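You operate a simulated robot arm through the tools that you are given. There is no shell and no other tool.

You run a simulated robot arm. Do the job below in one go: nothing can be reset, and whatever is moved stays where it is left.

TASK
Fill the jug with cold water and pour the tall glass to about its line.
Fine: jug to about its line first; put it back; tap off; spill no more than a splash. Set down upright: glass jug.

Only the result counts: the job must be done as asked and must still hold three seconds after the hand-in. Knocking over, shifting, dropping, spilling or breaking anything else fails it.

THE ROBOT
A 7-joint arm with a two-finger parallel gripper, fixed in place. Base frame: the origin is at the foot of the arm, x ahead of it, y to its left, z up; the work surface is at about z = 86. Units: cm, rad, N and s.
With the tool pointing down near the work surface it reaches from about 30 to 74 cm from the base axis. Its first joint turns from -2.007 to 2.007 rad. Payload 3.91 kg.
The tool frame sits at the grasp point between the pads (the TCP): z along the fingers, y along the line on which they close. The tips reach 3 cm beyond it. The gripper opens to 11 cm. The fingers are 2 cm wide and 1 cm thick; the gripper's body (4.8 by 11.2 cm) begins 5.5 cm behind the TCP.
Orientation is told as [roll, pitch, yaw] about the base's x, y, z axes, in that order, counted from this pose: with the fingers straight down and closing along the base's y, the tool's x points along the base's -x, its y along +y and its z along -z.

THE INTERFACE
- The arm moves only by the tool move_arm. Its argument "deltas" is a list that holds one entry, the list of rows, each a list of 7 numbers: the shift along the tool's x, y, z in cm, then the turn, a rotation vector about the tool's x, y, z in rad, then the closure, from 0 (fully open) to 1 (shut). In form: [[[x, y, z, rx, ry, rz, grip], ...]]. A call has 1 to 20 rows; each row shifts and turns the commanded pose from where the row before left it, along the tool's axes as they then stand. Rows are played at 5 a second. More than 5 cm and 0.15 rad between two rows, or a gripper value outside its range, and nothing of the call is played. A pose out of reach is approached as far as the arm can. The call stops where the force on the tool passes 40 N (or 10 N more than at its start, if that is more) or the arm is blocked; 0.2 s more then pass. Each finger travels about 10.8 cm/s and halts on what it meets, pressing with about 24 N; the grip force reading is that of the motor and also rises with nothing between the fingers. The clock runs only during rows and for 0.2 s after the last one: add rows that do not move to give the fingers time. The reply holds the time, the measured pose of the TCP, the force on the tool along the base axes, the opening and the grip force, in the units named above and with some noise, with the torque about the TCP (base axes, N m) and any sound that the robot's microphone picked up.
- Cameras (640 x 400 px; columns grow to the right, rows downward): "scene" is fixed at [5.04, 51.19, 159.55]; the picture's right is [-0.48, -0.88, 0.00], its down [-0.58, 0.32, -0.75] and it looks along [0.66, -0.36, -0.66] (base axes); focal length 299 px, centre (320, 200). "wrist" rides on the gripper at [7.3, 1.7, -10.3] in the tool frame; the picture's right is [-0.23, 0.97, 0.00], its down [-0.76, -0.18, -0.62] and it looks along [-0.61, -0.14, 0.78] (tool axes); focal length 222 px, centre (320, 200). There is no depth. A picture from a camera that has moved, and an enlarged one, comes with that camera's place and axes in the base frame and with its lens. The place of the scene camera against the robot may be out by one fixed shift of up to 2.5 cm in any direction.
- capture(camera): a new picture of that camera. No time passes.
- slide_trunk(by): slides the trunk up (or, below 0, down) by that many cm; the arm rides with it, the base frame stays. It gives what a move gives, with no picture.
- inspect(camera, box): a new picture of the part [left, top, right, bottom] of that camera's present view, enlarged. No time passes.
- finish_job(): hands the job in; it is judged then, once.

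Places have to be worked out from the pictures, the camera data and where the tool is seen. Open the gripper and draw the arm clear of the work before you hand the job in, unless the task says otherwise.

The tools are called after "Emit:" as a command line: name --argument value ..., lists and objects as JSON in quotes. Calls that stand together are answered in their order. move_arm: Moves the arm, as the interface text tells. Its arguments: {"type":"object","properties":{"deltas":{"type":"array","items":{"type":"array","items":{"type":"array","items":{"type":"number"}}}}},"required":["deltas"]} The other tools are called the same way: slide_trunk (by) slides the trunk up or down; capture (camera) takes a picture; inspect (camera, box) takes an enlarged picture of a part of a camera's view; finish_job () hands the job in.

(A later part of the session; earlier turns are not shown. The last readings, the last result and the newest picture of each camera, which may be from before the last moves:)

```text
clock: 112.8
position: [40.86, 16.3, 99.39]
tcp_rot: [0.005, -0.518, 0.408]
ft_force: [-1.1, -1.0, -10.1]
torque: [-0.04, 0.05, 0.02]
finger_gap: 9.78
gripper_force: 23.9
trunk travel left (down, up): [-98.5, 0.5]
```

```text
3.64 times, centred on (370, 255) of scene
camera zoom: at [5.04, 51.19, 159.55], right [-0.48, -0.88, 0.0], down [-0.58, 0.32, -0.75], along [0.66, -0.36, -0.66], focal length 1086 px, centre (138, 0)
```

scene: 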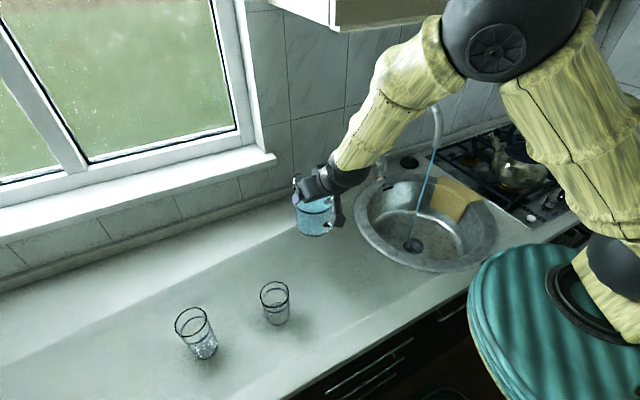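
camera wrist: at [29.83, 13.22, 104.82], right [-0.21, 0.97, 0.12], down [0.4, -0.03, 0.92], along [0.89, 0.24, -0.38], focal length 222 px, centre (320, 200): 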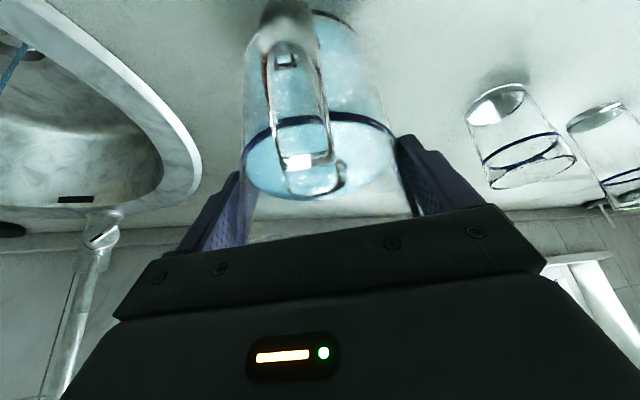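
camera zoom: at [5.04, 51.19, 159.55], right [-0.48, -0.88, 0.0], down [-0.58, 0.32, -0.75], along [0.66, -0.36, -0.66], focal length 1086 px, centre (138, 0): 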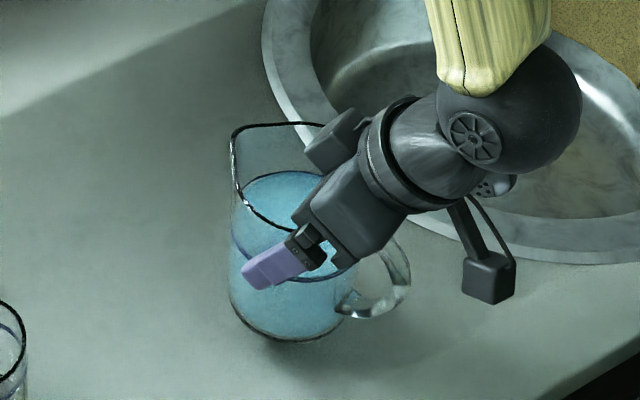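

The new grip holds with little torque (gap 9.8). I raise the jug and swing it radially around toward the tall glass.

Emit:
move_arm --deltas '[[[-0.8, 0, -1.4, 0, 0, 0, 0.7], [-1.6, 0, -2.83, 0, 0, 0, 0.7], [-1.6, 0, -2.83, 0, 0, 0, 0.7], [-1.6, 0, -2.83, 0, 0, 0, 0.7], [-0.8, 0, -1.4, 0, 0, 0, 0.7], [-0.6, 1.4, 0.34, -0.0125, 0, -0.022, 0.7], [-1.19, 2.75, 0.68, -0.0251, 0, -0.0441, 0.7], [-1.19, 2.75, 0.68, -0.0251, 0, -0.0441, 0.7], [-1.19, 2.75, 0.68, -0.0251, 0, -0.0441, 0.7], [-1.19, 2.75, 0.68, -0.0251, 0, -0.0441, 0.7], [-1.19, 2.75, 0.68, -0.0251, 0, -0.0441, 0.7], [-1.19, 2.75, 0.68, -0.0251, 0, -0.0441, 0.7], [-1.19, 2.75, 0.68, -0.0251, 0, -0.0441, 0.7], [-1.19, 2.75, 0.68, -0.0251, 0, -0.0441, 0.7], [-1.19, 2.75, 0.68, -0.0251, 0, -0.0441, 0.7], [-0.6, 1.4, 0.34, -0.0125, 0, -0.022, 0.7], [0, 0, 0, 0, 0, 0, 0.7], [0, 0, 0, 0, 0, 0, 0.7]]]'

Emit:
capture --camera "wrist"

Emit:
inspect --camera "scene" --box '[160, 230, 320, 370]'

```text
clock: 116.5
position: [35.27, 46.28, 112.45]
tcp_rot: [0.004, -0.519, 0.919]
ft_force: [0.1, -0.4, -10.4]
torque: [-0.04, 0.02, 0.0]
finger_gap: 9.77
gripper_force: 24.2
trunk travel left (down, up): [-98.5, 0.5]
```

```text
taken
camera wrist: at [27.23, 38.18, 117.86], right [-0.66, 0.75, 0.12], down [0.36, 0.17, 0.92], along [0.67, 0.64, -0.38], focal length 222 px, centre (320, 200)
```

wrist: 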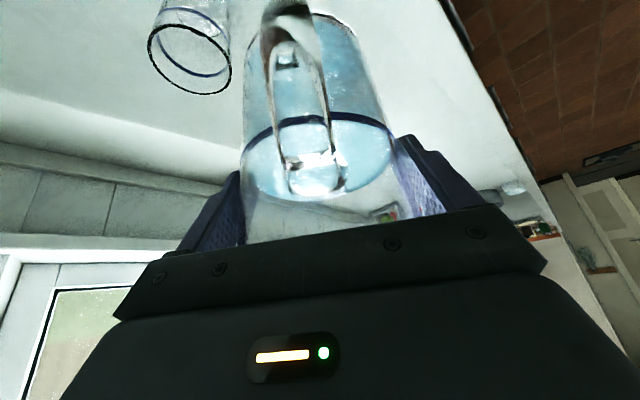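

```text
2.86 times, centred on (240, 300) of scene
camera zoom: at [5.04, 51.19, 159.55], right [-0.48, -0.88, 0.0], down [-0.58, 0.32, -0.75], along [0.66, -0.36, -0.66], focal length 854 px, centre (549, -86)
```

zoom: 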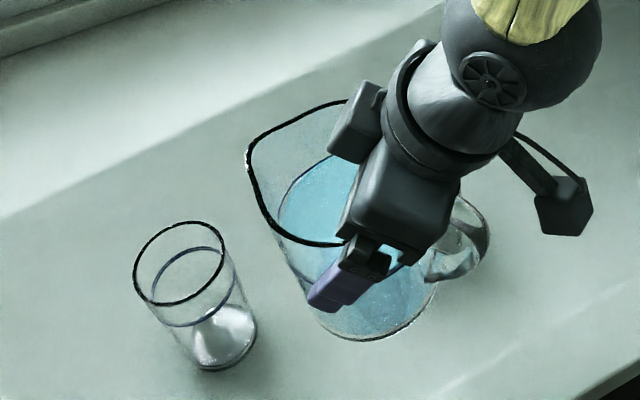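

The spout projection matches my model. I raise the arm and slide the trunk back down 12 cm so that the pour end pose stays within reach.

Emit:
move_arm --deltas '[[[-0.8, 0, -1.4, 0, 0, 0, 0.7], [-1.49, 0, -2.6, 0, 0, 0, 0.7], [-1.49, 0, -2.6, 0, 0, 0, 0.7], [-1.49, 0, -2.6, 0, 0, 0, 0.7], [-0.7, 0, -1.2, 0, 0, 0, 0.7], [0, 0, 0, 0, 0, 0, 0.7]]]'

Emit:
slide_trunk --by -12

Emit:
move_arm --deltas '[[[0, 0, 0, 0, 0, 0, 0.7]]]'

```text
clock: 118.0
position: [35.36, 46.31, 124.56]
tcp_rot: [0.003, -0.518, 0.921]
ft_force: [-0.3, 0.9, -9.6]
torque: [-0.03, 0.07, -0.02]
finger_gap: 9.76
gripper_force: 23.9
trunk travel left (down, up): [-98.5, 0.5]
```

```text
clock: 119.5
position: [35.31, 46.27, 112.62]
tcp_rot: [0.004, -0.52, 0.921]
ft_force: [0.8, 1.0, -10.3]
torque: [-0.04, 0.02, 0.03]
finger_gap: 9.77
gripper_force: 24.4
trunk travel left (down, up): [-86.5, 12.5]
```

```text
clock: 119.8
position: [35.35, 46.29, 112.53]
tcp_rot: [0.003, -0.519, 0.919]
ft_force: [0.4, 0.2, -9.7]
torque: [-0.04, 0.05, 0.02]
finger_gap: 9.74
gripper_force: 23.9
trunk travel left (down, up): [-86.5, 12.5]
```

I pre-tilt to about 26° away from the glasses and check the grip.

Emit:
move_arm --deltas '[[[0, 0, 0, 0, 0.05, 0, 0.7], [0, 0, 0, 0, 0.08, 0, 0.7], [0, 0, 0, 0, 0.08, 0, 0.7], [0, 0, 0, 0, 0.08, 0, 0.7], [0, 0, 0, 0, 0.08, 0, 0.7], [0, 0, 0, 0, 0.08, 0, 0.7], [0, 0, 0, 0, 0, 0, 0.7], [0, 0, 0, 0, 0, 0, 0.7]]]'

Emit:
capture --camera "wrist"

Emit:
inspect --camera "scene" --box '[160, 230, 320, 370]'

```text
clock: 121.7
position: [35.33, 46.19, 112.54]
tcp_rot: [0.004, -0.07, 0.92]
ft_force: [-0.7, -0.1, -9.1]
torque: [0.15, -0.11, 0.0]
finger_gap: 9.74
gripper_force: 23.9
trunk travel left (down, up): [-86.5, 12.5]
```

```text
taken
camera wrist: at [29.3, 40.87, 122.35], right [-0.64, 0.77, 0.02], down [0.58, 0.46, 0.67], along [0.51, 0.44, -0.74], focal length 222 px, centre (320, 200)
```

wrist: 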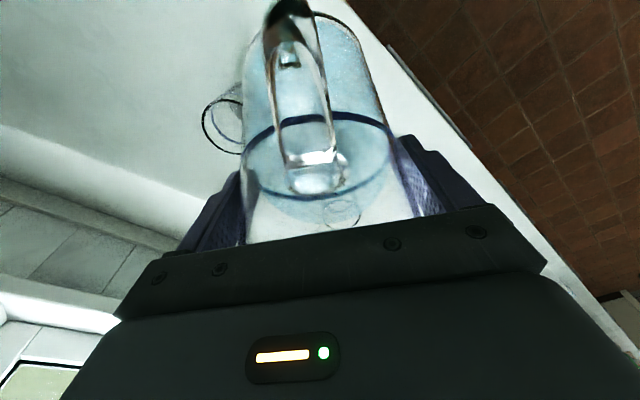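

```text
2.86 times, centred on (240, 300) of scene
camera zoom: at [5.04, 51.19, 159.55], right [-0.48, -0.88, 0.0], down [-0.58, 0.32, -0.75], along [0.66, -0.36, -0.66], focal length 854 px, centre (549, -86)
```

zoom: 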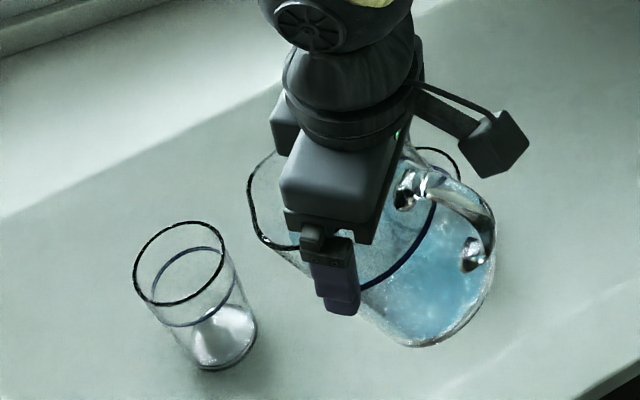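

The grip holds at 26° (gap 9.74). I move the spout over the near half of the glass.

Emit:
move_arm --deltas '[[[-1.0, 0, 1.4, 0, 0, 0, 0.7], [-1.65, 0, 2.4, 0, 0, 0, 0.7], [-1.65, 0, 2.4, 0, 0, 0, 0.7], [-1.4, 0, 2.1, 0, 0, 0, 0.7], [-0.89, 0, 1.33, 0, 0, 0, 0.7], [0, 0, 0, 0, 0, 0, 0.7], [0, 0, 0, 0, 0, 0, 0.7]]]'

Emit:
capture --camera "wrist"

Emit:
inspect --camera "scene" --box '[160, 260, 300, 370]'

```text
clock: 123.2
position: [39.75, 52.15, 103.34]
tcp_rot: [0.003, -0.07, 0.919]
ft_force: [0.2, 0.5, -10.1]
torque: [0.12, -0.1, 0.0]
finger_gap: 9.79
gripper_force: 23.9
trunk travel left (down, up): [-86.5, 12.5]
```

```text
taken
camera wrist: at [33.66, 46.67, 113.23], right [-0.64, 0.77, 0.02], down [0.58, 0.46, 0.67], along [0.51, 0.44, -0.74], focal length 222 px, centre (320, 200)
```

wrist: 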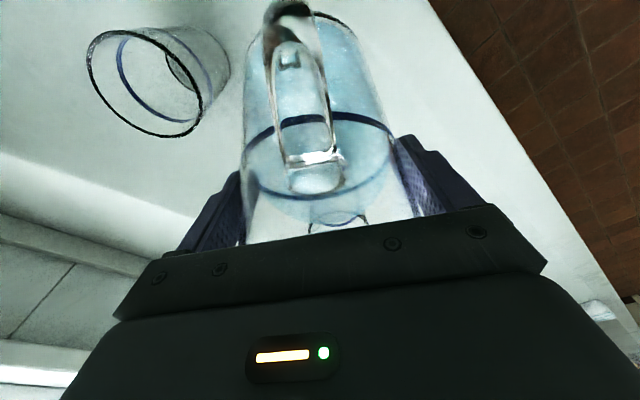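

```text
3.64 times, centred on (230, 315) of scene
camera zoom: at [5.04, 51.19, 159.55], right [-0.48, -0.88, 0.0], down [-0.58, 0.32, -0.75], along [0.66, -0.36, -0.66], focal length 1086 px, centre (647, -218)
```

zoom: 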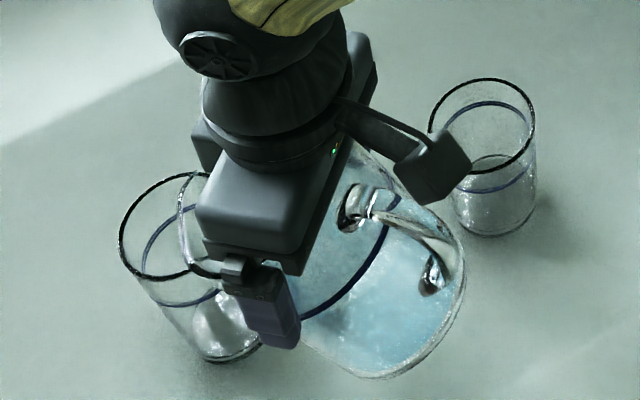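

Spout tip is about 1.2 cm short of the glass centre and 4 cm above its rim. I tilt in small steps toward pouring, holding the tip in place.

Emit:
move_arm --deltas '[[[-0.02, 0, -0.22, 0, 0.04, 0, 0.7], [-0.02, 0, -0.22, 0, 0.04, 0, 0.7], [-0.02, 0, -0.22, 0, 0.04, 0, 0.7], [-0.02, 0, -0.22, 0, 0.04, 0, 0.7], [0, 0, 0, 0, 0, 0, 0.7]]]'

Emit:
inspect --camera "wrist" --box '[180, 0, 440, 240]'

Emit:
inspect --camera "scene" --box '[160, 260, 300, 370]'

```text
clock: 124.5
position: [39.75, 52.01, 104.23]
tcp_rot: [0.003, 0.088, 0.92]
ft_force: [-0.2, -0.1, -10.0]
torque: [0.2, -0.15, 0.01]
finger_gap: 9.74
gripper_force: 24.2
trunk travel left (down, up): [-86.5, 12.5]
```

```text
1.67 times, centred on (310, 120) of wrist
camera zoom: at [34.7, 48.0, 115.23], right [-0.64, 0.77, -0.02], down [0.64, 0.54, 0.55], along [0.43, 0.34, -0.83], focal length 370 px, centre (337, 333)
```

zoom: 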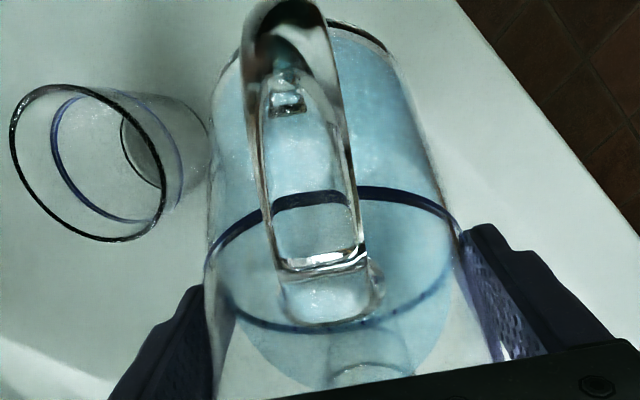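

```text
3.64 times, centred on (230, 315) of scene
camera zoom: at [5.04, 51.19, 159.55], right [-0.48, -0.88, 0.0], down [-0.58, 0.32, -0.75], along [0.66, -0.36, -0.66], focal length 1086 px, centre (647, -218)
```

zoom: 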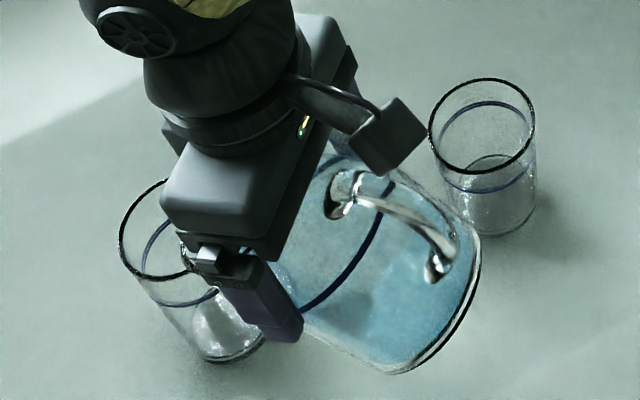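

Grip still holds at 35°. I continue in small steps; flow should begin soon.

Emit:
move_arm --deltas '[[[-0.04, 0, -0.22, 0, 0.04, 0, 0.7], [-0.04, 0, -0.22, 0, 0.04, 0, 0.7]]]'

Emit:
inspect --camera "scene" --box '[160, 260, 300, 370]'

Emit:
inspect --camera "wrist" --box '[180, 0, 440, 240]'

```text
clock: 125.0
position: [39.9, 52.19, 104.59]
tcp_rot: [0.003, 0.169, 0.922]
ft_force: [0.2, 0.2, -10.3]
torque: [0.22, -0.15, 0.0]
finger_gap: 9.73
gripper_force: 24.0
trunk travel left (down, up): [-86.5, 12.5]
```

```text
3.64 times, centred on (230, 315) of scene
camera zoom: at [5.04, 51.19, 159.55], right [-0.48, -0.88, 0.0], down [-0.58, 0.32, -0.75], along [0.66, -0.36, -0.66], focal length 1086 px, centre (647, -218)
```

zoom: 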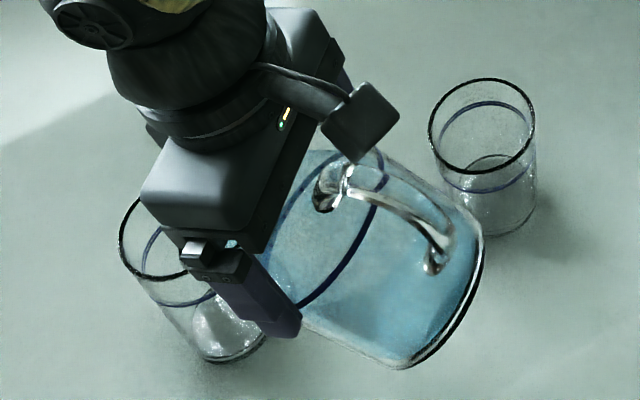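

```text
1.67 times, centred on (310, 120) of wrist
camera zoom: at [35.36, 48.84, 116.1], right [-0.64, 0.77, -0.04], down [0.66, 0.57, 0.49], along [0.39, 0.29, -0.87], focal length 370 px, centre (337, 333)
```

zoom: 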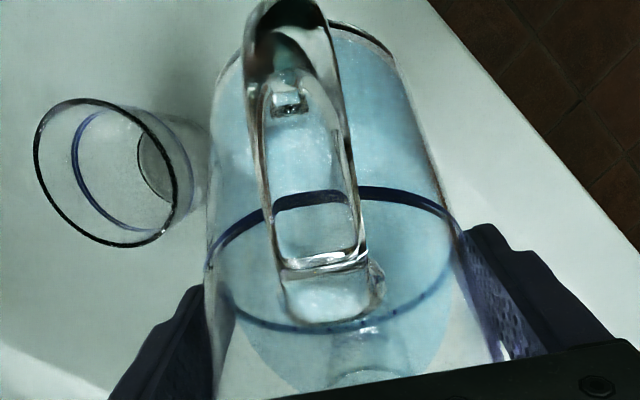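

No flow yet at about 39°. I tilt a touch more and pause.

Emit:
move_arm --deltas '[[[-0.05, 0, -0.16, 0, 0.03, 0, 0.7], [-0.05, 0, -0.16, 0, 0.03, 0, 0.7], [0, 0, 0, 0, 0, 0, 0.7]]]'

Emit:
inspect --camera "scene" --box '[160, 260, 300, 370]'

```text
clock: 125.8
position: [39.95, 52.26, 105.0]
tcp_rot: [0.004, 0.227, 0.923]
ft_force: [-0.3, 0.4, -10.4]
torque: [0.2, -0.16, -0.02]
finger_gap: 9.74
gripper_force: 24.0
trunk travel left (down, up): [-86.5, 12.5]
```

```text
3.64 times, centred on (230, 315) of scene
camera zoom: at [5.04, 51.19, 159.55], right [-0.48, -0.88, 0.0], down [-0.58, 0.32, -0.75], along [0.66, -0.36, -0.66], focal length 1086 px, centre (647, -218)
```

zoom: 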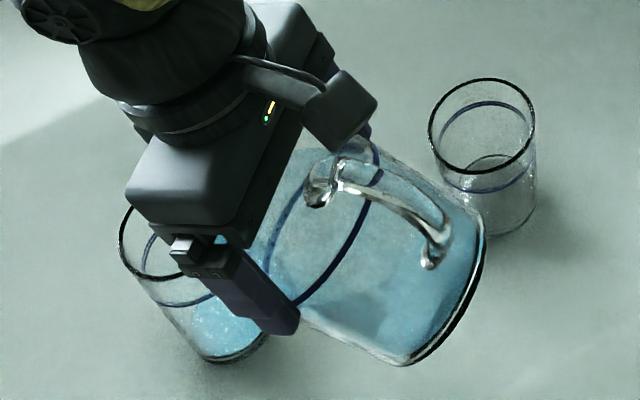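

Water is entering the glass. I zoom in to see level and any spill.

Emit:
inspect --camera "scene" --box '[170, 295, 230, 365]'

Emit:
inspect --camera "wrist" --box '[180, 0, 440, 240]'

```text
5.71 times, centred on (200, 330) of scene
camera zoom: at [5.04, 51.19, 159.55], right [-0.48, -0.88, 0.0], down [-0.58, 0.32, -0.75], along [0.66, -0.36, -0.66], focal length 1707 px, centre (1006, -543)
```

zoom: 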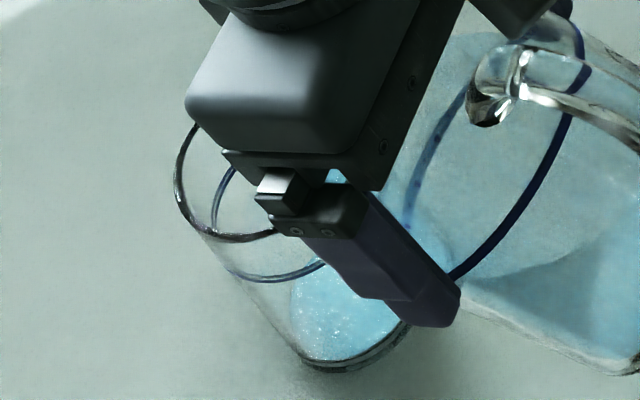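

```text
1.67 times, centred on (310, 120) of wrist
camera zoom: at [35.86, 49.5, 116.74], right [-0.64, 0.77, -0.05], down [0.68, 0.59, 0.43], along [0.36, 0.25, -0.9], focal length 370 px, centre (337, 333)
```

zoom: 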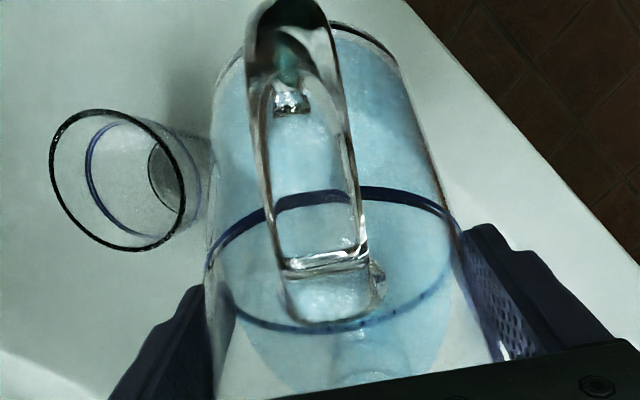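

Only a shallow layer so far and the counter is dry. I hold here briefly to gauge the flow rate.

Emit:
move_arm --deltas '[[[0, 0, 0, 0, 0, 0, 0.7], [0, 0, 0, 0, 0, 0, 0.7], [0, 0, 0, 0, 0, 0, 0.7]]]'

Emit:
inspect --camera "scene" --box '[170, 295, 230, 365]'

```text
clock: 126.7
position: [39.93, 52.29, 105.09]
tcp_rot: [0.002, 0.227, 0.921]
ft_force: [0.5, 0.0, -10.3]
torque: [0.24, -0.13, -0.03]
finger_gap: 9.76
gripper_force: 23.8
trunk travel left (down, up): [-86.5, 12.5]
```

```text
5.71 times, centred on (200, 330) of scene
camera zoom: at [5.04, 51.19, 159.55], right [-0.48, -0.88, 0.0], down [-0.58, 0.32, -0.75], along [0.66, -0.36, -0.66], focal length 1707 px, centre (1006, -543)
```

zoom: 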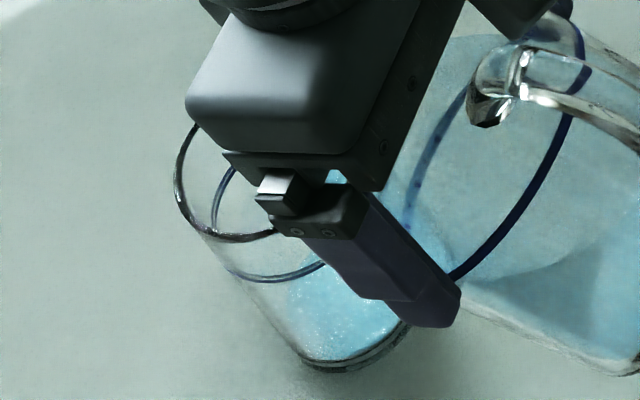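

Level is rising in the glass steadily. I hold a little more.

Emit:
move_arm --deltas '[[[0, 0, 0, 0, 0, 0, 0.7], [0, 0, 0, 0, 0, 0, 0.7], [0, 0, 0, 0, 0, 0, 0.7], [0, 0, 0, 0, 0, 0, 0.7]]]'

Emit:
inspect --camera "scene" --box '[170, 295, 230, 365]'

```text
clock: 127.7
position: [40.04, 52.33, 104.89]
tcp_rot: [0.004, 0.23, 0.921]
ft_force: [0.3, 0.5, -10.0]
torque: [0.21, -0.15, 0.0]
finger_gap: 9.73
gripper_force: 23.9
trunk travel left (down, up): [-86.5, 12.5]
```

```text
5.71 times, centred on (200, 330) of scene
camera zoom: at [5.04, 51.19, 159.55], right [-0.48, -0.88, 0.0], down [-0.58, 0.32, -0.75], along [0.66, -0.36, -0.66], focal length 1707 px, centre (1006, -543)
```

zoom: 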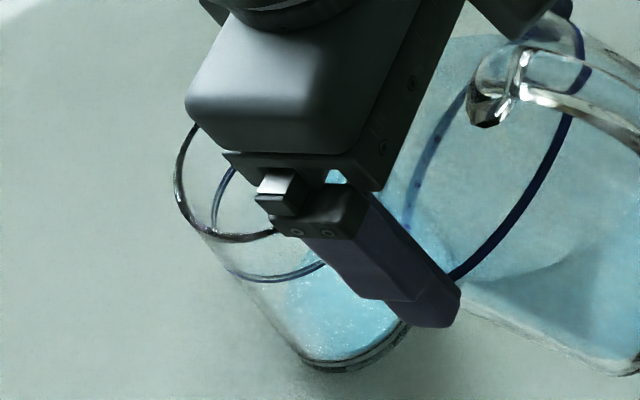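

Flow settles at this tilt with the grip stable. I continue tilting slowly, keeping the lip in place.

Emit:
move_arm --deltas '[[[-0.03, 0, -0.2, 0, 0.03, 0, 0.7], [-0.03, 0, -0.2, 0, 0.03, 0, 0.7], [-0.03, 0, -0.2, 0, 0.03, 0, 0.7], [0, 0, 0, 0, 0, 0, 0.7], [0, 0, 0, 0, 0, 0, 0.7]]]'

Emit:
inspect --camera "scene" --box '[170, 295, 230, 365]'

Emit:
capture --camera "wrist"

```text
clock: 128.8
position: [40.04, 52.57, 105.49]
tcp_rot: [0.004, 0.32, 0.921]
ft_force: [0.0, 0.3, -10.2]
torque: [0.2, -0.17, 0.02]
finger_gap: 9.13
gripper_force: 23.7
trunk travel left (down, up): [-86.5, 12.5]
```

```text
5.71 times, centred on (200, 330) of scene
camera zoom: at [5.04, 51.19, 159.55], right [-0.48, -0.88, 0.0], down [-0.58, 0.32, -0.75], along [0.66, -0.36, -0.66], focal length 1707 px, centre (1006, -543)
```

zoom: 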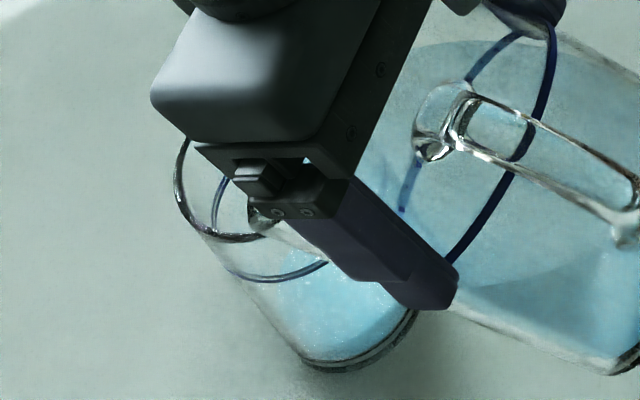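

```text
taken
camera wrist: at [36.67, 50.55, 117.63], right [-0.65, 0.76, -0.07], down [0.7, 0.62, 0.35], along [0.31, 0.18, -0.93], focal length 222 px, centre (320, 200)
```

wrist: 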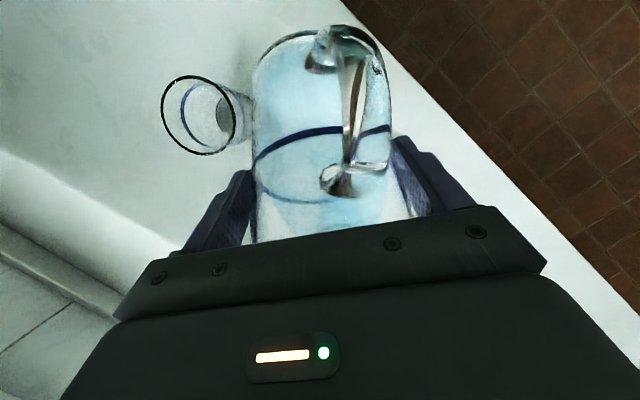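

The jug snapped about 22° around its own axis in the grip again (gap 9.13). It seems to seat on flat facets, and that state held firmly last time. The spout is now offset sideways, so I ease the tilt back and shift the jug to re-centre the spout over the glass.

Emit:
move_arm --deltas '[[[-0.1, 0.7, 0.1, 0, -0.04, 0, 0.7], [-0.15, 0.8, 0.0, 0, -0.02, 0, 0.7], [-0.15, 0.7, 0.0, 0, 0, 0, 0.7], [0, 0, 0, 0, 0, 0, 0.7]]]'

Emit:
capture --camera "scene"

Emit:
inspect --camera "scene" --box '[160, 260, 300, 370]'

Emit:
inspect --camera "wrist" --box '[150, 0, 450, 240]'

```text
clock: 129.8
position: [38.64, 54.2, 105.34]
tcp_rot: [0.003, 0.259, 0.922]
ft_force: [0.2, 0.3, -10.4]
torque: [0.11, -0.1, -0.01]
finger_gap: 9.14
gripper_force: 22.9
trunk travel left (down, up): [-86.5, 12.5]
```

```text
taken
```

scene: 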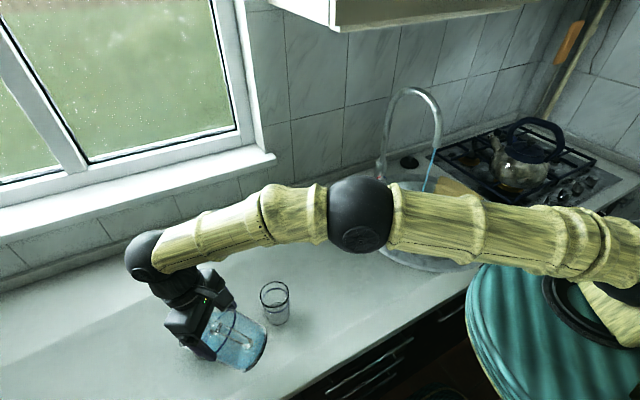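

```text
3.64 times, centred on (230, 315) of scene
camera zoom: at [5.04, 51.19, 159.55], right [-0.48, -0.88, 0.0], down [-0.58, 0.32, -0.75], along [0.66, -0.36, -0.66], focal length 1086 px, centre (647, -218)
```

zoom: 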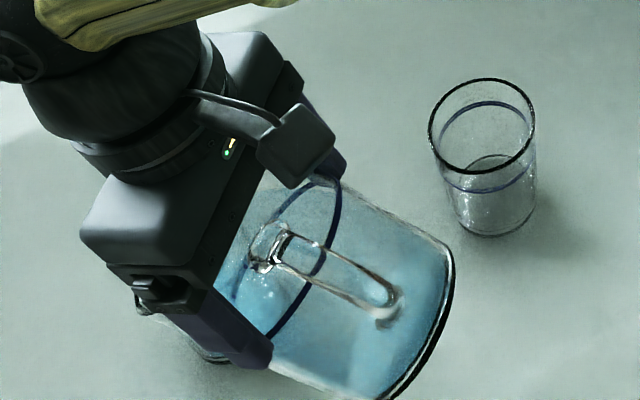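

```text
1.67 times, centred on (300, 120) of wrist
camera zoom: at [34.72, 51.6, 117.2], right [-0.64, 0.76, -0.05], down [0.68, 0.6, 0.41], along [0.34, 0.22, -0.91], focal length 370 px, centre (353, 333)
```

zoom: 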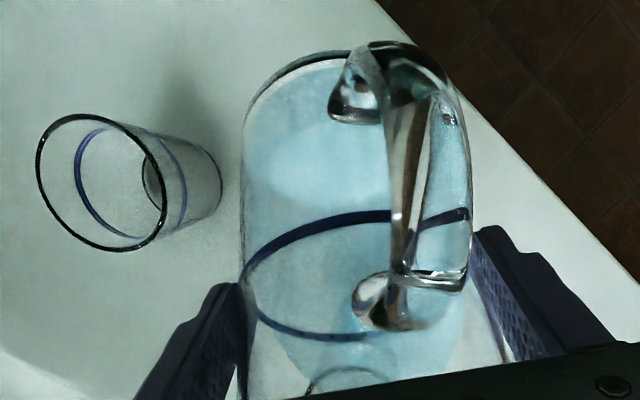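

No spill is visible, and by my model the spout tip is again over the glass. The scene view of the glass is blocked, so I pour in increments: tilt on a bit, hold, then tilt back to look.

Emit:
move_arm --deltas '[[[0, 0, -0.22, 0, 0.03, 0, 0.7], [0, 0, -0.22, 0, 0.03, 0, 0.7], [0, 0, -0.22, 0, 0.03, 0, 0.7], [0, 0, 0, 0, 0, 0, 0.7], [0, 0, 0, 0, 0, 0, 0.7]]]'

Emit:
inspect --camera "scene" --box '[160, 260, 300, 370]'

Emit:
inspect --camera "wrist" --box '[150, 0, 450, 240]'

```text
clock: 131.1
position: [38.65, 54.2, 105.94]
tcp_rot: [0.004, 0.348, 0.921]
ft_force: [-0.1, 0.1, -9.7]
torque: [0.18, -0.17, -0.03]
finger_gap: 9.13
gripper_force: 23.5
trunk travel left (down, up): [-86.5, 12.5]
```

```text
3.64 times, centred on (230, 315) of scene
camera zoom: at [5.04, 51.19, 159.55], right [-0.48, -0.88, 0.0], down [-0.58, 0.32, -0.75], along [0.66, -0.36, -0.66], focal length 1086 px, centre (647, -218)
```

zoom: 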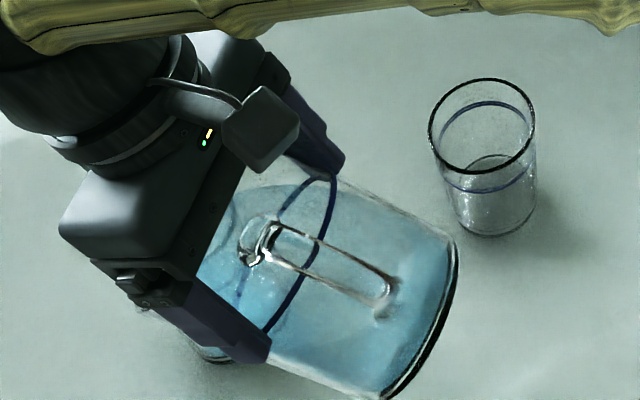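

```text
1.67 times, centred on (300, 120) of wrist
camera zoom: at [35.46, 52.58, 118.17], right [-0.65, 0.76, -0.07], down [0.7, 0.63, 0.32], along [0.29, 0.16, -0.94], focal length 370 px, centre (353, 333)
```

zoom: 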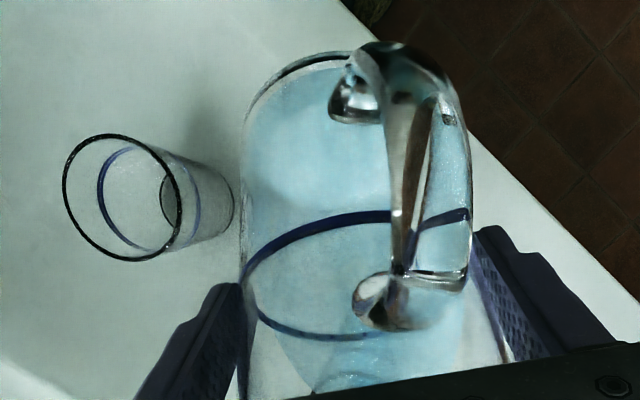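

Grip is stable now. I hold briefly for the flow, then tilt back to see the glass.

Emit:
move_arm --deltas '[[[0, 0, 0, 0, 0, 0, 0.7], [0, 0, 0, 0, 0, 0, 0.7], [0, 0, 0.22, 0, -0.05, 0, 0.7], [0, 0, 0.3, 0, -0.06, 0, 0.7], [0, 0, 0.3, 0, -0.06, 0, 0.7], [0, 0, 0.3, 0, -0.06, 0, 0.7], [0, 0, 0.3, 0, -0.06, 0, 0.7], [0, 0, 0.2, 0, -0.06, 0, 0.7], [0, 0, 0, 0, 0, 0, 0.7]]]'

Emit:
inspect --camera "scene" --box '[160, 260, 300, 370]'

Emit:
inspect --camera "wrist" --box '[150, 0, 450, 240]'

```text
clock: 133.1
position: [38.56, 53.96, 104.36]
tcp_rot: [0.002, 0.0, 0.92]
ft_force: [-0.3, -0.1, -9.3]
torque: [0.05, -0.05, 0.0]
finger_gap: 9.11
gripper_force: 24.2
trunk travel left (down, up): [-86.5, 12.5]
```

```text
3.64 times, centred on (230, 315) of scene
camera zoom: at [5.04, 51.19, 159.55], right [-0.48, -0.88, 0.0], down [-0.58, 0.32, -0.75], along [0.66, -0.36, -0.66], focal length 1086 px, centre (647, -218)
```

zoom: 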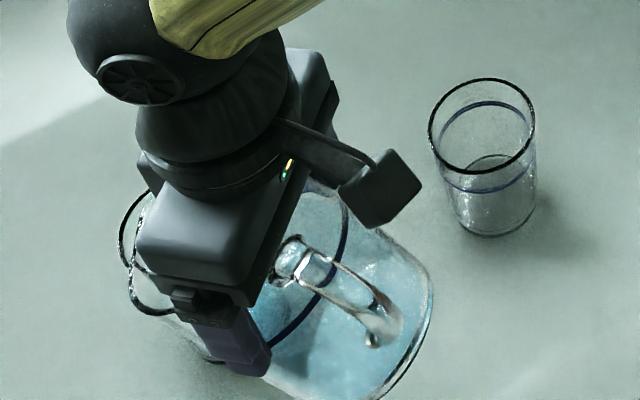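

```text
1.67 times, centred on (300, 120) of wrist
camera zoom: at [32.84, 49.17, 114.74], right [-0.64, 0.77, 0.0], down [0.6, 0.5, 0.62], along [0.48, 0.4, -0.78], focal length 370 px, centre (353, 333)
```

zoom: 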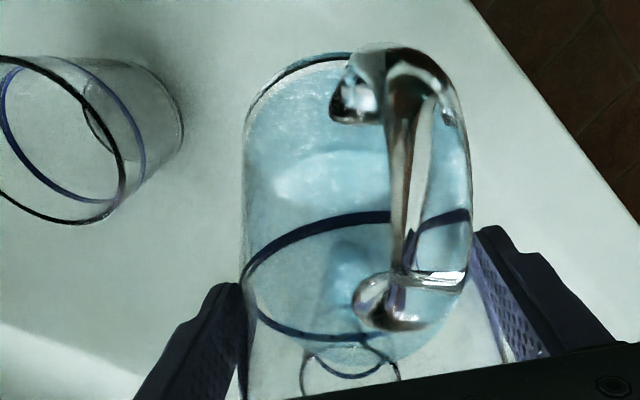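

About 1 N of water has left the jug. I pull back to look at the glass and counter.

Emit:
move_arm --deltas '[[[0, 0, -1.5, 0, 0, 0, 0.7], [0.5, 0, -2.0, 0, 0, 0, 0.7], [2.5, 0, -1.5, 0, 0, 0, 0.7], [3.0, 0, 0, 0, 0, 0, 0.7], [3.0, 0, 0, 0, 0, 0, 0.7], [0, 0, 0, 0, 0, 0, 0.7]]]'

Emit:
inspect --camera "scene" --box '[140, 260, 300, 390]'

```text
clock: 134.4
position: [33.05, 46.75, 109.22]
tcp_rot: [0.005, -0.001, 0.921]
ft_force: [0.3, 0.8, -9.5]
torque: [0.03, -0.04, -0.04]
finger_gap: 9.15
gripper_force: 23.6
trunk travel left (down, up): [-86.5, 12.5]
```

```text
3.08 times, centred on (220, 325) of scene
camera zoom: at [5.04, 51.19, 159.55], right [-0.48, -0.88, 0.0], down [-0.58, 0.32, -0.75], along [0.66, -0.36, -0.66], focal length 919 px, centre (628, -185)
```

zoom: 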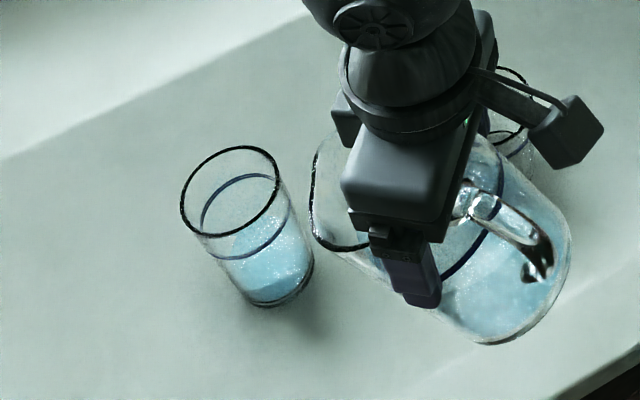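

The glass is partly filled and the counter is dry. I zoom to measure the level against its line.

Emit:
inspect --camera "scene" --box '[175, 300, 230, 365]'

Emit:
capture --camera "wrist"

```text
6.15 times, centred on (202, 332) of scene
camera zoom: at [5.04, 51.19, 159.55], right [-0.48, -0.88, 0.0], down [-0.58, 0.32, -0.75], along [0.66, -0.36, -0.66], focal length 1838 px, centre (1043, -615)
```

zoom: 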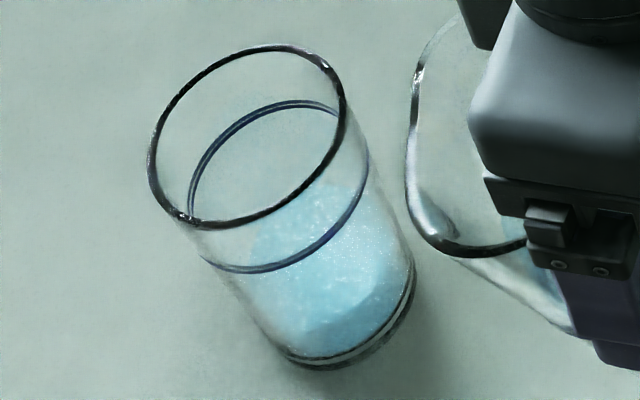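

```text
taken
camera wrist: at [27.46, 41.96, 119.68], right [-0.64, 0.77, 0.0], down [0.6, 0.5, 0.62], along [0.48, 0.4, -0.78], focal length 222 px, centre (320, 200)
```

wrist: 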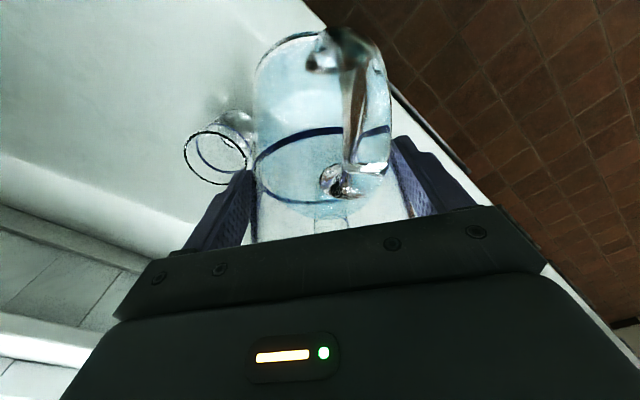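

The glass is at about 45% of its line volume, matching my tilt model. I go back to the same pour pose and tilt a bit further (to about 54°), hold, then tilt back.

Emit:
move_arm --deltas '[[[-3.0, 0, 0, 0, 0, 0, 0.7], [-3.0, 0, 0, 0, 0, 0, 0.7], [-2.5, 0, 1.5, 0, 0, 0, 0.7], [-0.5, 0, 2.0, 0, 0, 0, 0.7], [0, 0, 1.5, 0, 0, 0, 0.7], [0, 0, -0.2, 0, 0.06, 0, 0.7], [0, 0, -0.3, 0, 0.06, 0, 0.7], [0, 0, -0.3, 0, 0.06, 0, 0.7], [0, 0, -0.3, 0, 0.06, 0, 0.7], [0, 0, -0.3, 0, 0.06, 0, 0.7], [0, 0, -0.22, 0, 0.05, 0, 0.7]]]'

Emit:
inspect --camera "wrist" --box '[150, 0, 450, 240]'

```text
clock: 136.8
position: [38.58, 54.13, 105.95]
tcp_rot: [0.004, 0.35, 0.924]
ft_force: [-0.3, 0.1, -9.9]
torque: [0.15, -0.17, 0.0]
finger_gap: 9.15
gripper_force: 24.0
trunk travel left (down, up): [-86.5, 12.5]
```

```text
1.67 times, centred on (300, 120) of wrist
camera zoom: at [35.42, 52.52, 118.2], right [-0.65, 0.76, -0.07], down [0.7, 0.63, 0.32], along [0.29, 0.16, -0.94], focal length 370 px, centre (353, 333)
```

zoom: 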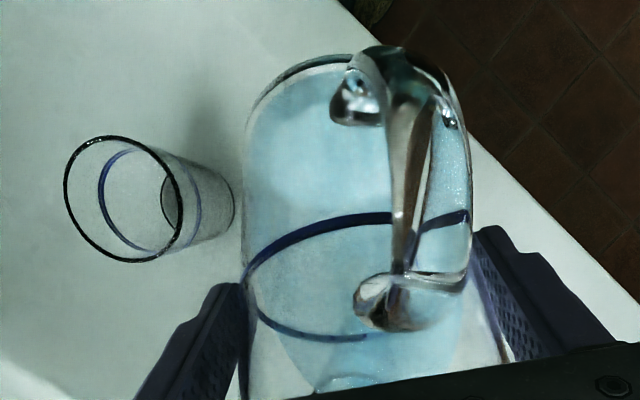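

Same pose and stable grip. Now the extra tilt, a hold, and back.

Emit:
move_arm --deltas '[[[0, 0, -0.19, 0, 0.025, 0, 0.7], [0, 0, -0.19, 0, 0.025, 0, 0.7], [0, 0, -0.19, 0, 0.02, 0, 0.7], [0, 0, 0, 0, 0, 0, 0.7], [0, 0, 0, 0, 0, 0, 0.7], [0, 0, 0, 0, 0, 0, 0.7], [0, 0, 0, 0, 0, 0, 0.7], [0, 0, 0, 0, 0, 0, 0.7], [0, 0, 0.4, 0, -0.06, 0, 0.7], [0, 0, 0.4, 0, -0.07, 0, 0.7], [0, 0, 0.4, 0, -0.07, 0, 0.7], [0, 0, 0.35, 0, -0.07, 0, 0.7], [0, 0, 0.35, 0, -0.07, 0, 0.7], [0, 0, 0.29, 0, -0.08, 0, 0.7], [0, 0, 0, 0, 0, 0, 0.7]]]'

Emit:
move_arm --deltas '[[[0, 0, -1.5, 0, 0, 0, 0.7], [0.5, 0, -2.0, 0, 0, 0, 0.7], [2.5, 0, -1.5, 0, 0, 0, 0.7], [3.0, 0, 0, 0, 0, 0, 0.7], [3.0, 0, 0, 0, 0, 0, 0.7], [0, 0, 0, 0, 0, 0, 0.7]]]'

Emit:
inspect --camera "scene" --box '[175, 300, 230, 365]'

Emit:
inspect --camera "scene" --box '[140, 260, 300, 390]'

```text
clock: 140.1
position: [37.89, 53.15, 104.39]
tcp_rot: [0.003, -0.002, 0.922]
ft_force: [-0.1, -0.4, -8.5]
torque: [0.04, -0.05, 0.0]
finger_gap: 9.12
gripper_force: 23.8
out of reach, approached as far as the arm can: row 1, 2
trunk travel left (down, up): [-86.5, 12.5]
```

```text
clock: 141.4
position: [32.56, 45.8, 109.41]
tcp_rot: [0.003, -0.001, 0.921]
ft_force: [0.3, 0.3, -8.5]
torque: [0.06, -0.05, -0.01]
finger_gap: 9.13
gripper_force: 24.3
trunk travel left (down, up): [-86.5, 12.5]
```

```text
6.15 times, centred on (202, 332) of scene
camera zoom: at [5.04, 51.19, 159.55], right [-0.48, -0.88, 0.0], down [-0.58, 0.32, -0.75], along [0.66, -0.36, -0.66], focal length 1838 px, centre (1043, -615)
```

zoom: 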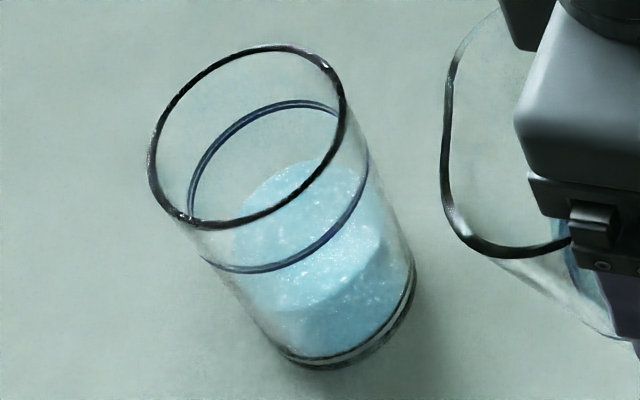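

```text
3.08 times, centred on (220, 325) of scene
camera zoom: at [5.04, 51.19, 159.55], right [-0.48, -0.88, 0.0], down [-0.58, 0.32, -0.75], along [0.66, -0.36, -0.66], focal length 919 px, centre (628, -185)
```

zoom: 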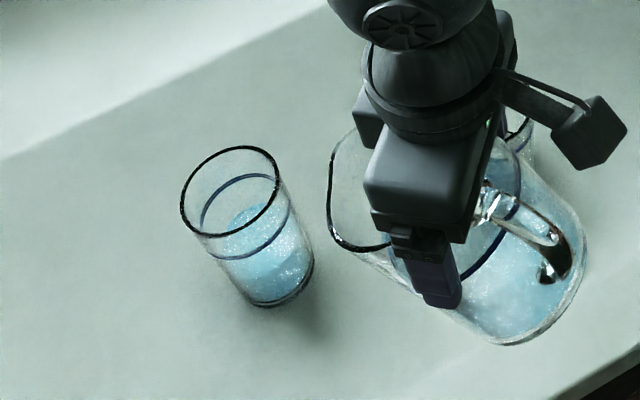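

Glass is near 60% and all clean, but the last tilt hit a reach limit. Raising the trunk should give the wrist more bend range, so I slide it up 12 cm and return to the glass, with the lip slightly nearer the robot.

Emit:
slide_trunk --by 12

Emit:
move_arm --deltas '[[[-1.0, 0.03, 1.8, 0, 0, 0, 0.7], [-1.8, 0.03, 3.4, 0, 0, 0, 0.7], [-1.8, 0.03, 3.4, 0, 0, 0, 0.7], [-1.8, 0.03, 3.4, 0, 0, 0, 0.7], [-1.8, 0.03, 3.2, 0, 0, 0, 0.7], [-0.9, 0.01, 1.6, 0, 0, 0, 0.7], [0, 0, 0, 0, 0, 0, 0.7]]]'

```text
clock: 142.9
position: [32.52, 45.8, 121.36]
tcp_rot: [0.004, -0.001, 0.92]
ft_force: [0.4, 0.5, -8.7]
torque: [0.06, -0.09, 0.0]
finger_gap: 9.14
gripper_force: 23.7
trunk travel left (down, up): [-98.5, 0.5]
```

```text
clock: 144.6
position: [37.9, 53.34, 104.54]
tcp_rot: [0.002, -0.002, 0.921]
ft_force: [-0.1, 0.3, -8.4]
torque: [0.01, -0.06, 0.03]
finger_gap: 9.13
gripper_force: 24.3
trunk travel left (down, up): [-98.5, 0.5]
```

I tilt again to the earlier angle, checking reach.

Emit:
move_arm --deltas '[[[0, 0, -0.2, 0, 0.06, 0, 0.7], [0, 0, -0.3, 0, 0.06, 0, 0.7], [0, 0, -0.3, 0, 0.06, 0, 0.7], [0, 0, -0.3, 0, 0.06, 0, 0.7], [0, 0, -0.3, 0, 0.06, 0, 0.7], [0, 0, -0.3, 0, 0.05, 0, 0.7], [0, 0, -0.19, 0, 0.03, 0, 0.7]]]'

Emit:
inspect --camera "wrist" --box '[150, 0, 450, 240]'

Emit:
inspect --camera "scene" --box '[140, 260, 300, 390]'

```text
clock: 146.2
position: [37.75, 52.72, 106.59]
tcp_rot: [0.002, 0.38, 0.922]
ft_force: [-0.1, -0.4, -9.0]
torque: [0.15, -0.16, 0.0]
finger_gap: 9.14
gripper_force: 23.8
out of reach, approached as far as the arm can: row 7
trunk travel left (down, up): [-98.5, 0.5]
```

```text
1.67 times, centred on (300, 120) of wrist
camera zoom: at [34.65, 51.25, 119.06], right [-0.65, 0.76, -0.08], down [0.71, 0.64, 0.29], along [0.28, 0.13, -0.95], focal length 370 px, centre (353, 333)
```

zoom: 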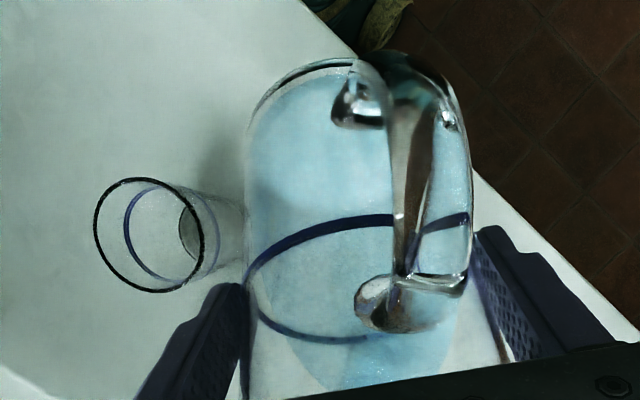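

```text
3.08 times, centred on (220, 325) of scene
camera zoom: at [5.04, 51.19, 159.55], right [-0.48, -0.88, 0.0], down [-0.58, 0.32, -0.75], along [0.66, -0.36, -0.66], focal length 919 px, centre (628, -185)
```

zoom: 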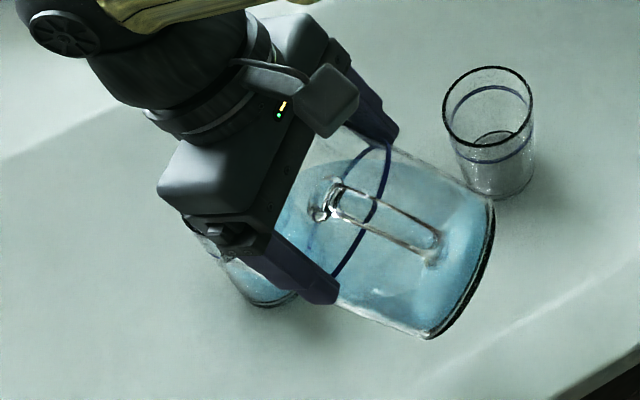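

Raising the trunk made reach worse and the lip has been pulled back near the glass's edge, so I immediately tilt back and retreat to check.

Emit:
move_arm --deltas '[[[-0.2, 0, 0.1, 0, -0.12, 0, 0.7], [0, 0, 0.3, 0, -0.12, 0, 0.7], [0, 0, 0.3, 0, -0.1, 0, 0.7], [0, 0, 0, 0, -0.04, 0, 0.7], [0, 0, -1.5, 0, 0, 0, 0.7], [1.5, 0, -2.0, 0, 0, 0, 0.7], [2.5, 0, -1.5, 0, 0, 0, 0.7], [3.0, 0, 0, 0, 0, 0, 0.7], [0, 0, 0, 0, 0, 0, 0.7]]]'

Emit:
inspect --camera "scene" --box '[175, 300, 230, 365]'

Emit:
inspect --camera "scene" --box '[140, 260, 300, 390]'

```text
clock: 148.2
position: [33.44, 47.15, 110.88]
tcp_rot: [0.004, -0.002, 0.919]
ft_force: [-0.5, -0.1, -9.7]
torque: [0.0, -0.04, 0.02]
finger_gap: 9.11
gripper_force: 24.3
trunk travel left (down, up): [-98.5, 0.5]
```

```text
6.15 times, centred on (202, 332) of scene
camera zoom: at [5.04, 51.19, 159.55], right [-0.48, -0.88, 0.0], down [-0.58, 0.32, -0.75], along [0.66, -0.36, -0.66], focal length 1838 px, centre (1043, -615)
```

zoom: 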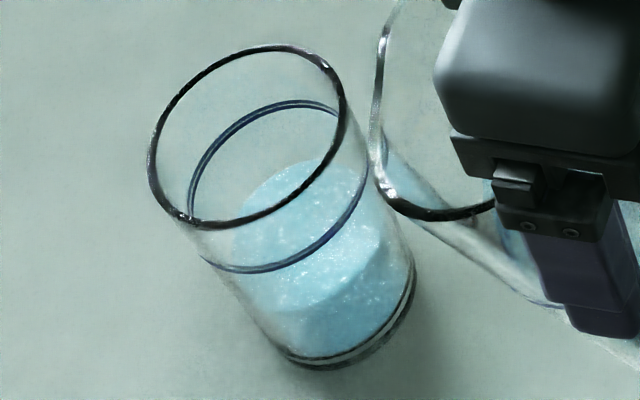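

```text
3.08 times, centred on (220, 325) of scene
camera zoom: at [5.04, 51.19, 159.55], right [-0.48, -0.88, 0.0], down [-0.58, 0.32, -0.75], along [0.66, -0.36, -0.66], focal length 919 px, centre (628, -185)
```

zoom: 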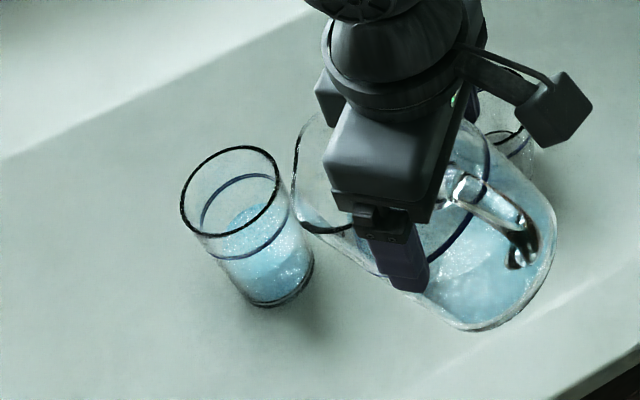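

No change and no spill. I'll pour from the side instead (spout pointing across the reach direction), which keeps the wrist within reach and the glass visible. I raise, then turn the jug by 90° about the vertical.

Emit:
move_arm --deltas '[[[0, 0, -2, 0, 0, 0, 0.7], [0, 0, -4, 0, 0, 0, 0.7], [0, 0, -4, 0, 0, 0, 0.7], [0, 0, -4, 0, 0, 0, 0.7], [0, 0, -3, 0, 0, 0, 0.7], [0, 0, 0, 0, 0, -0.07, 0.7], [0, 0, 0, 0, 0, -0.125, 0.7], [0, 0, 0, 0, 0, -0.125, 0.7], [0, 0, 0, 0, 0, -0.125, 0.7], [0, 0, 0, 0, 0, -0.125, 0.7], [0, 0, 0, 0, 0, -0.125, 0.7], [0, 0, 0, 0, 0, -0.125, 0.7], [0, 0, 0, 0, 0, -0.125, 0.7], [0, 0, 0, 0, 0, -0.125, 0.7], [0, 0, 0, 0, 0, -0.125, 0.7], [0, 0, 0, 0, 0, -0.125, 0.7], [0, 0, 0, 0, 0, -0.125, 0.7], [0, 0, 0, 0, 0, -0.125, 0.7], [0, 0, 0, 0, 0, 0, 0.7]]]'

Emit:
capture --camera "scene"

Emit:
capture --camera "wrist"

```text
clock: 152.2
position: [33.43, 47.07, 127.99]
tcp_rot: [-0.002, -0.004, 2.493]
ft_force: [-0.3, -0.5, -9.3]
torque: [0.07, 0.08, 0.02]
finger_gap: 9.13
gripper_force: 24.2
trunk travel left (down, up): [-98.5, 0.5]
```

```text
taken
```

scene: 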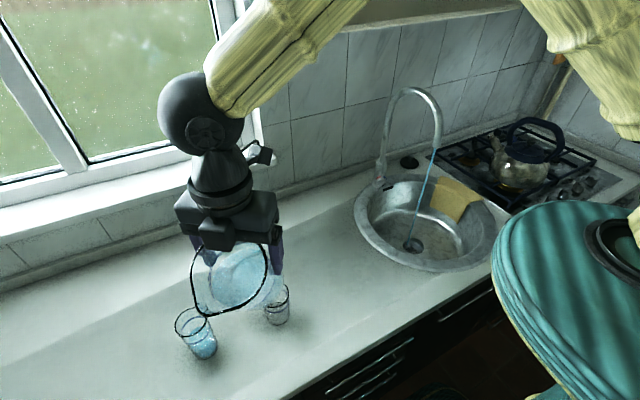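

```text
taken
camera wrist: at [38.35, 41.27, 138.32], right [-0.77, -0.64, 0.0], down [-0.5, 0.6, 0.63], along [-0.4, 0.48, -0.78], focal length 222 px, centre (320, 200)
```

wrist: 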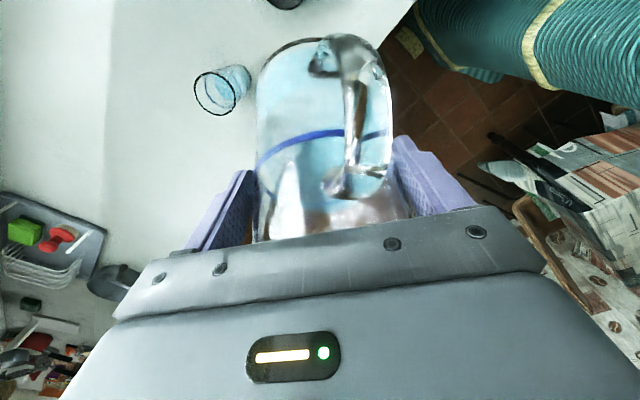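

I zoom on the jug's rim to verify where the spout tip really is relative to my model.

Emit:
inspect --camera "scene" --box '[150, 200, 310, 360]'

```text
2.50 times, centred on (230, 280) of scene
camera zoom: at [5.04, 51.19, 159.55], right [-0.48, -0.88, 0.0], down [-0.58, 0.32, -0.75], along [0.66, -0.36, -0.66], focal length 747 px, centre (545, 0)
```

zoom: 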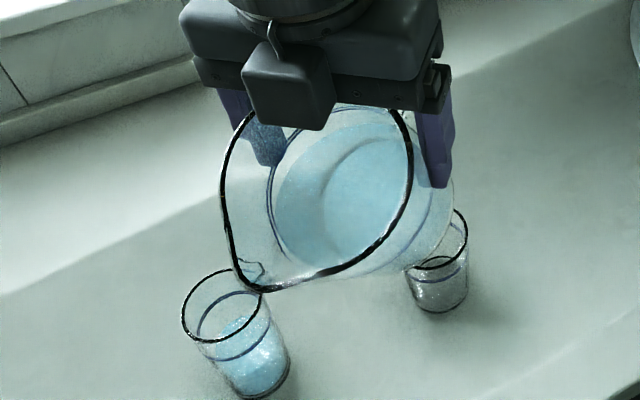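

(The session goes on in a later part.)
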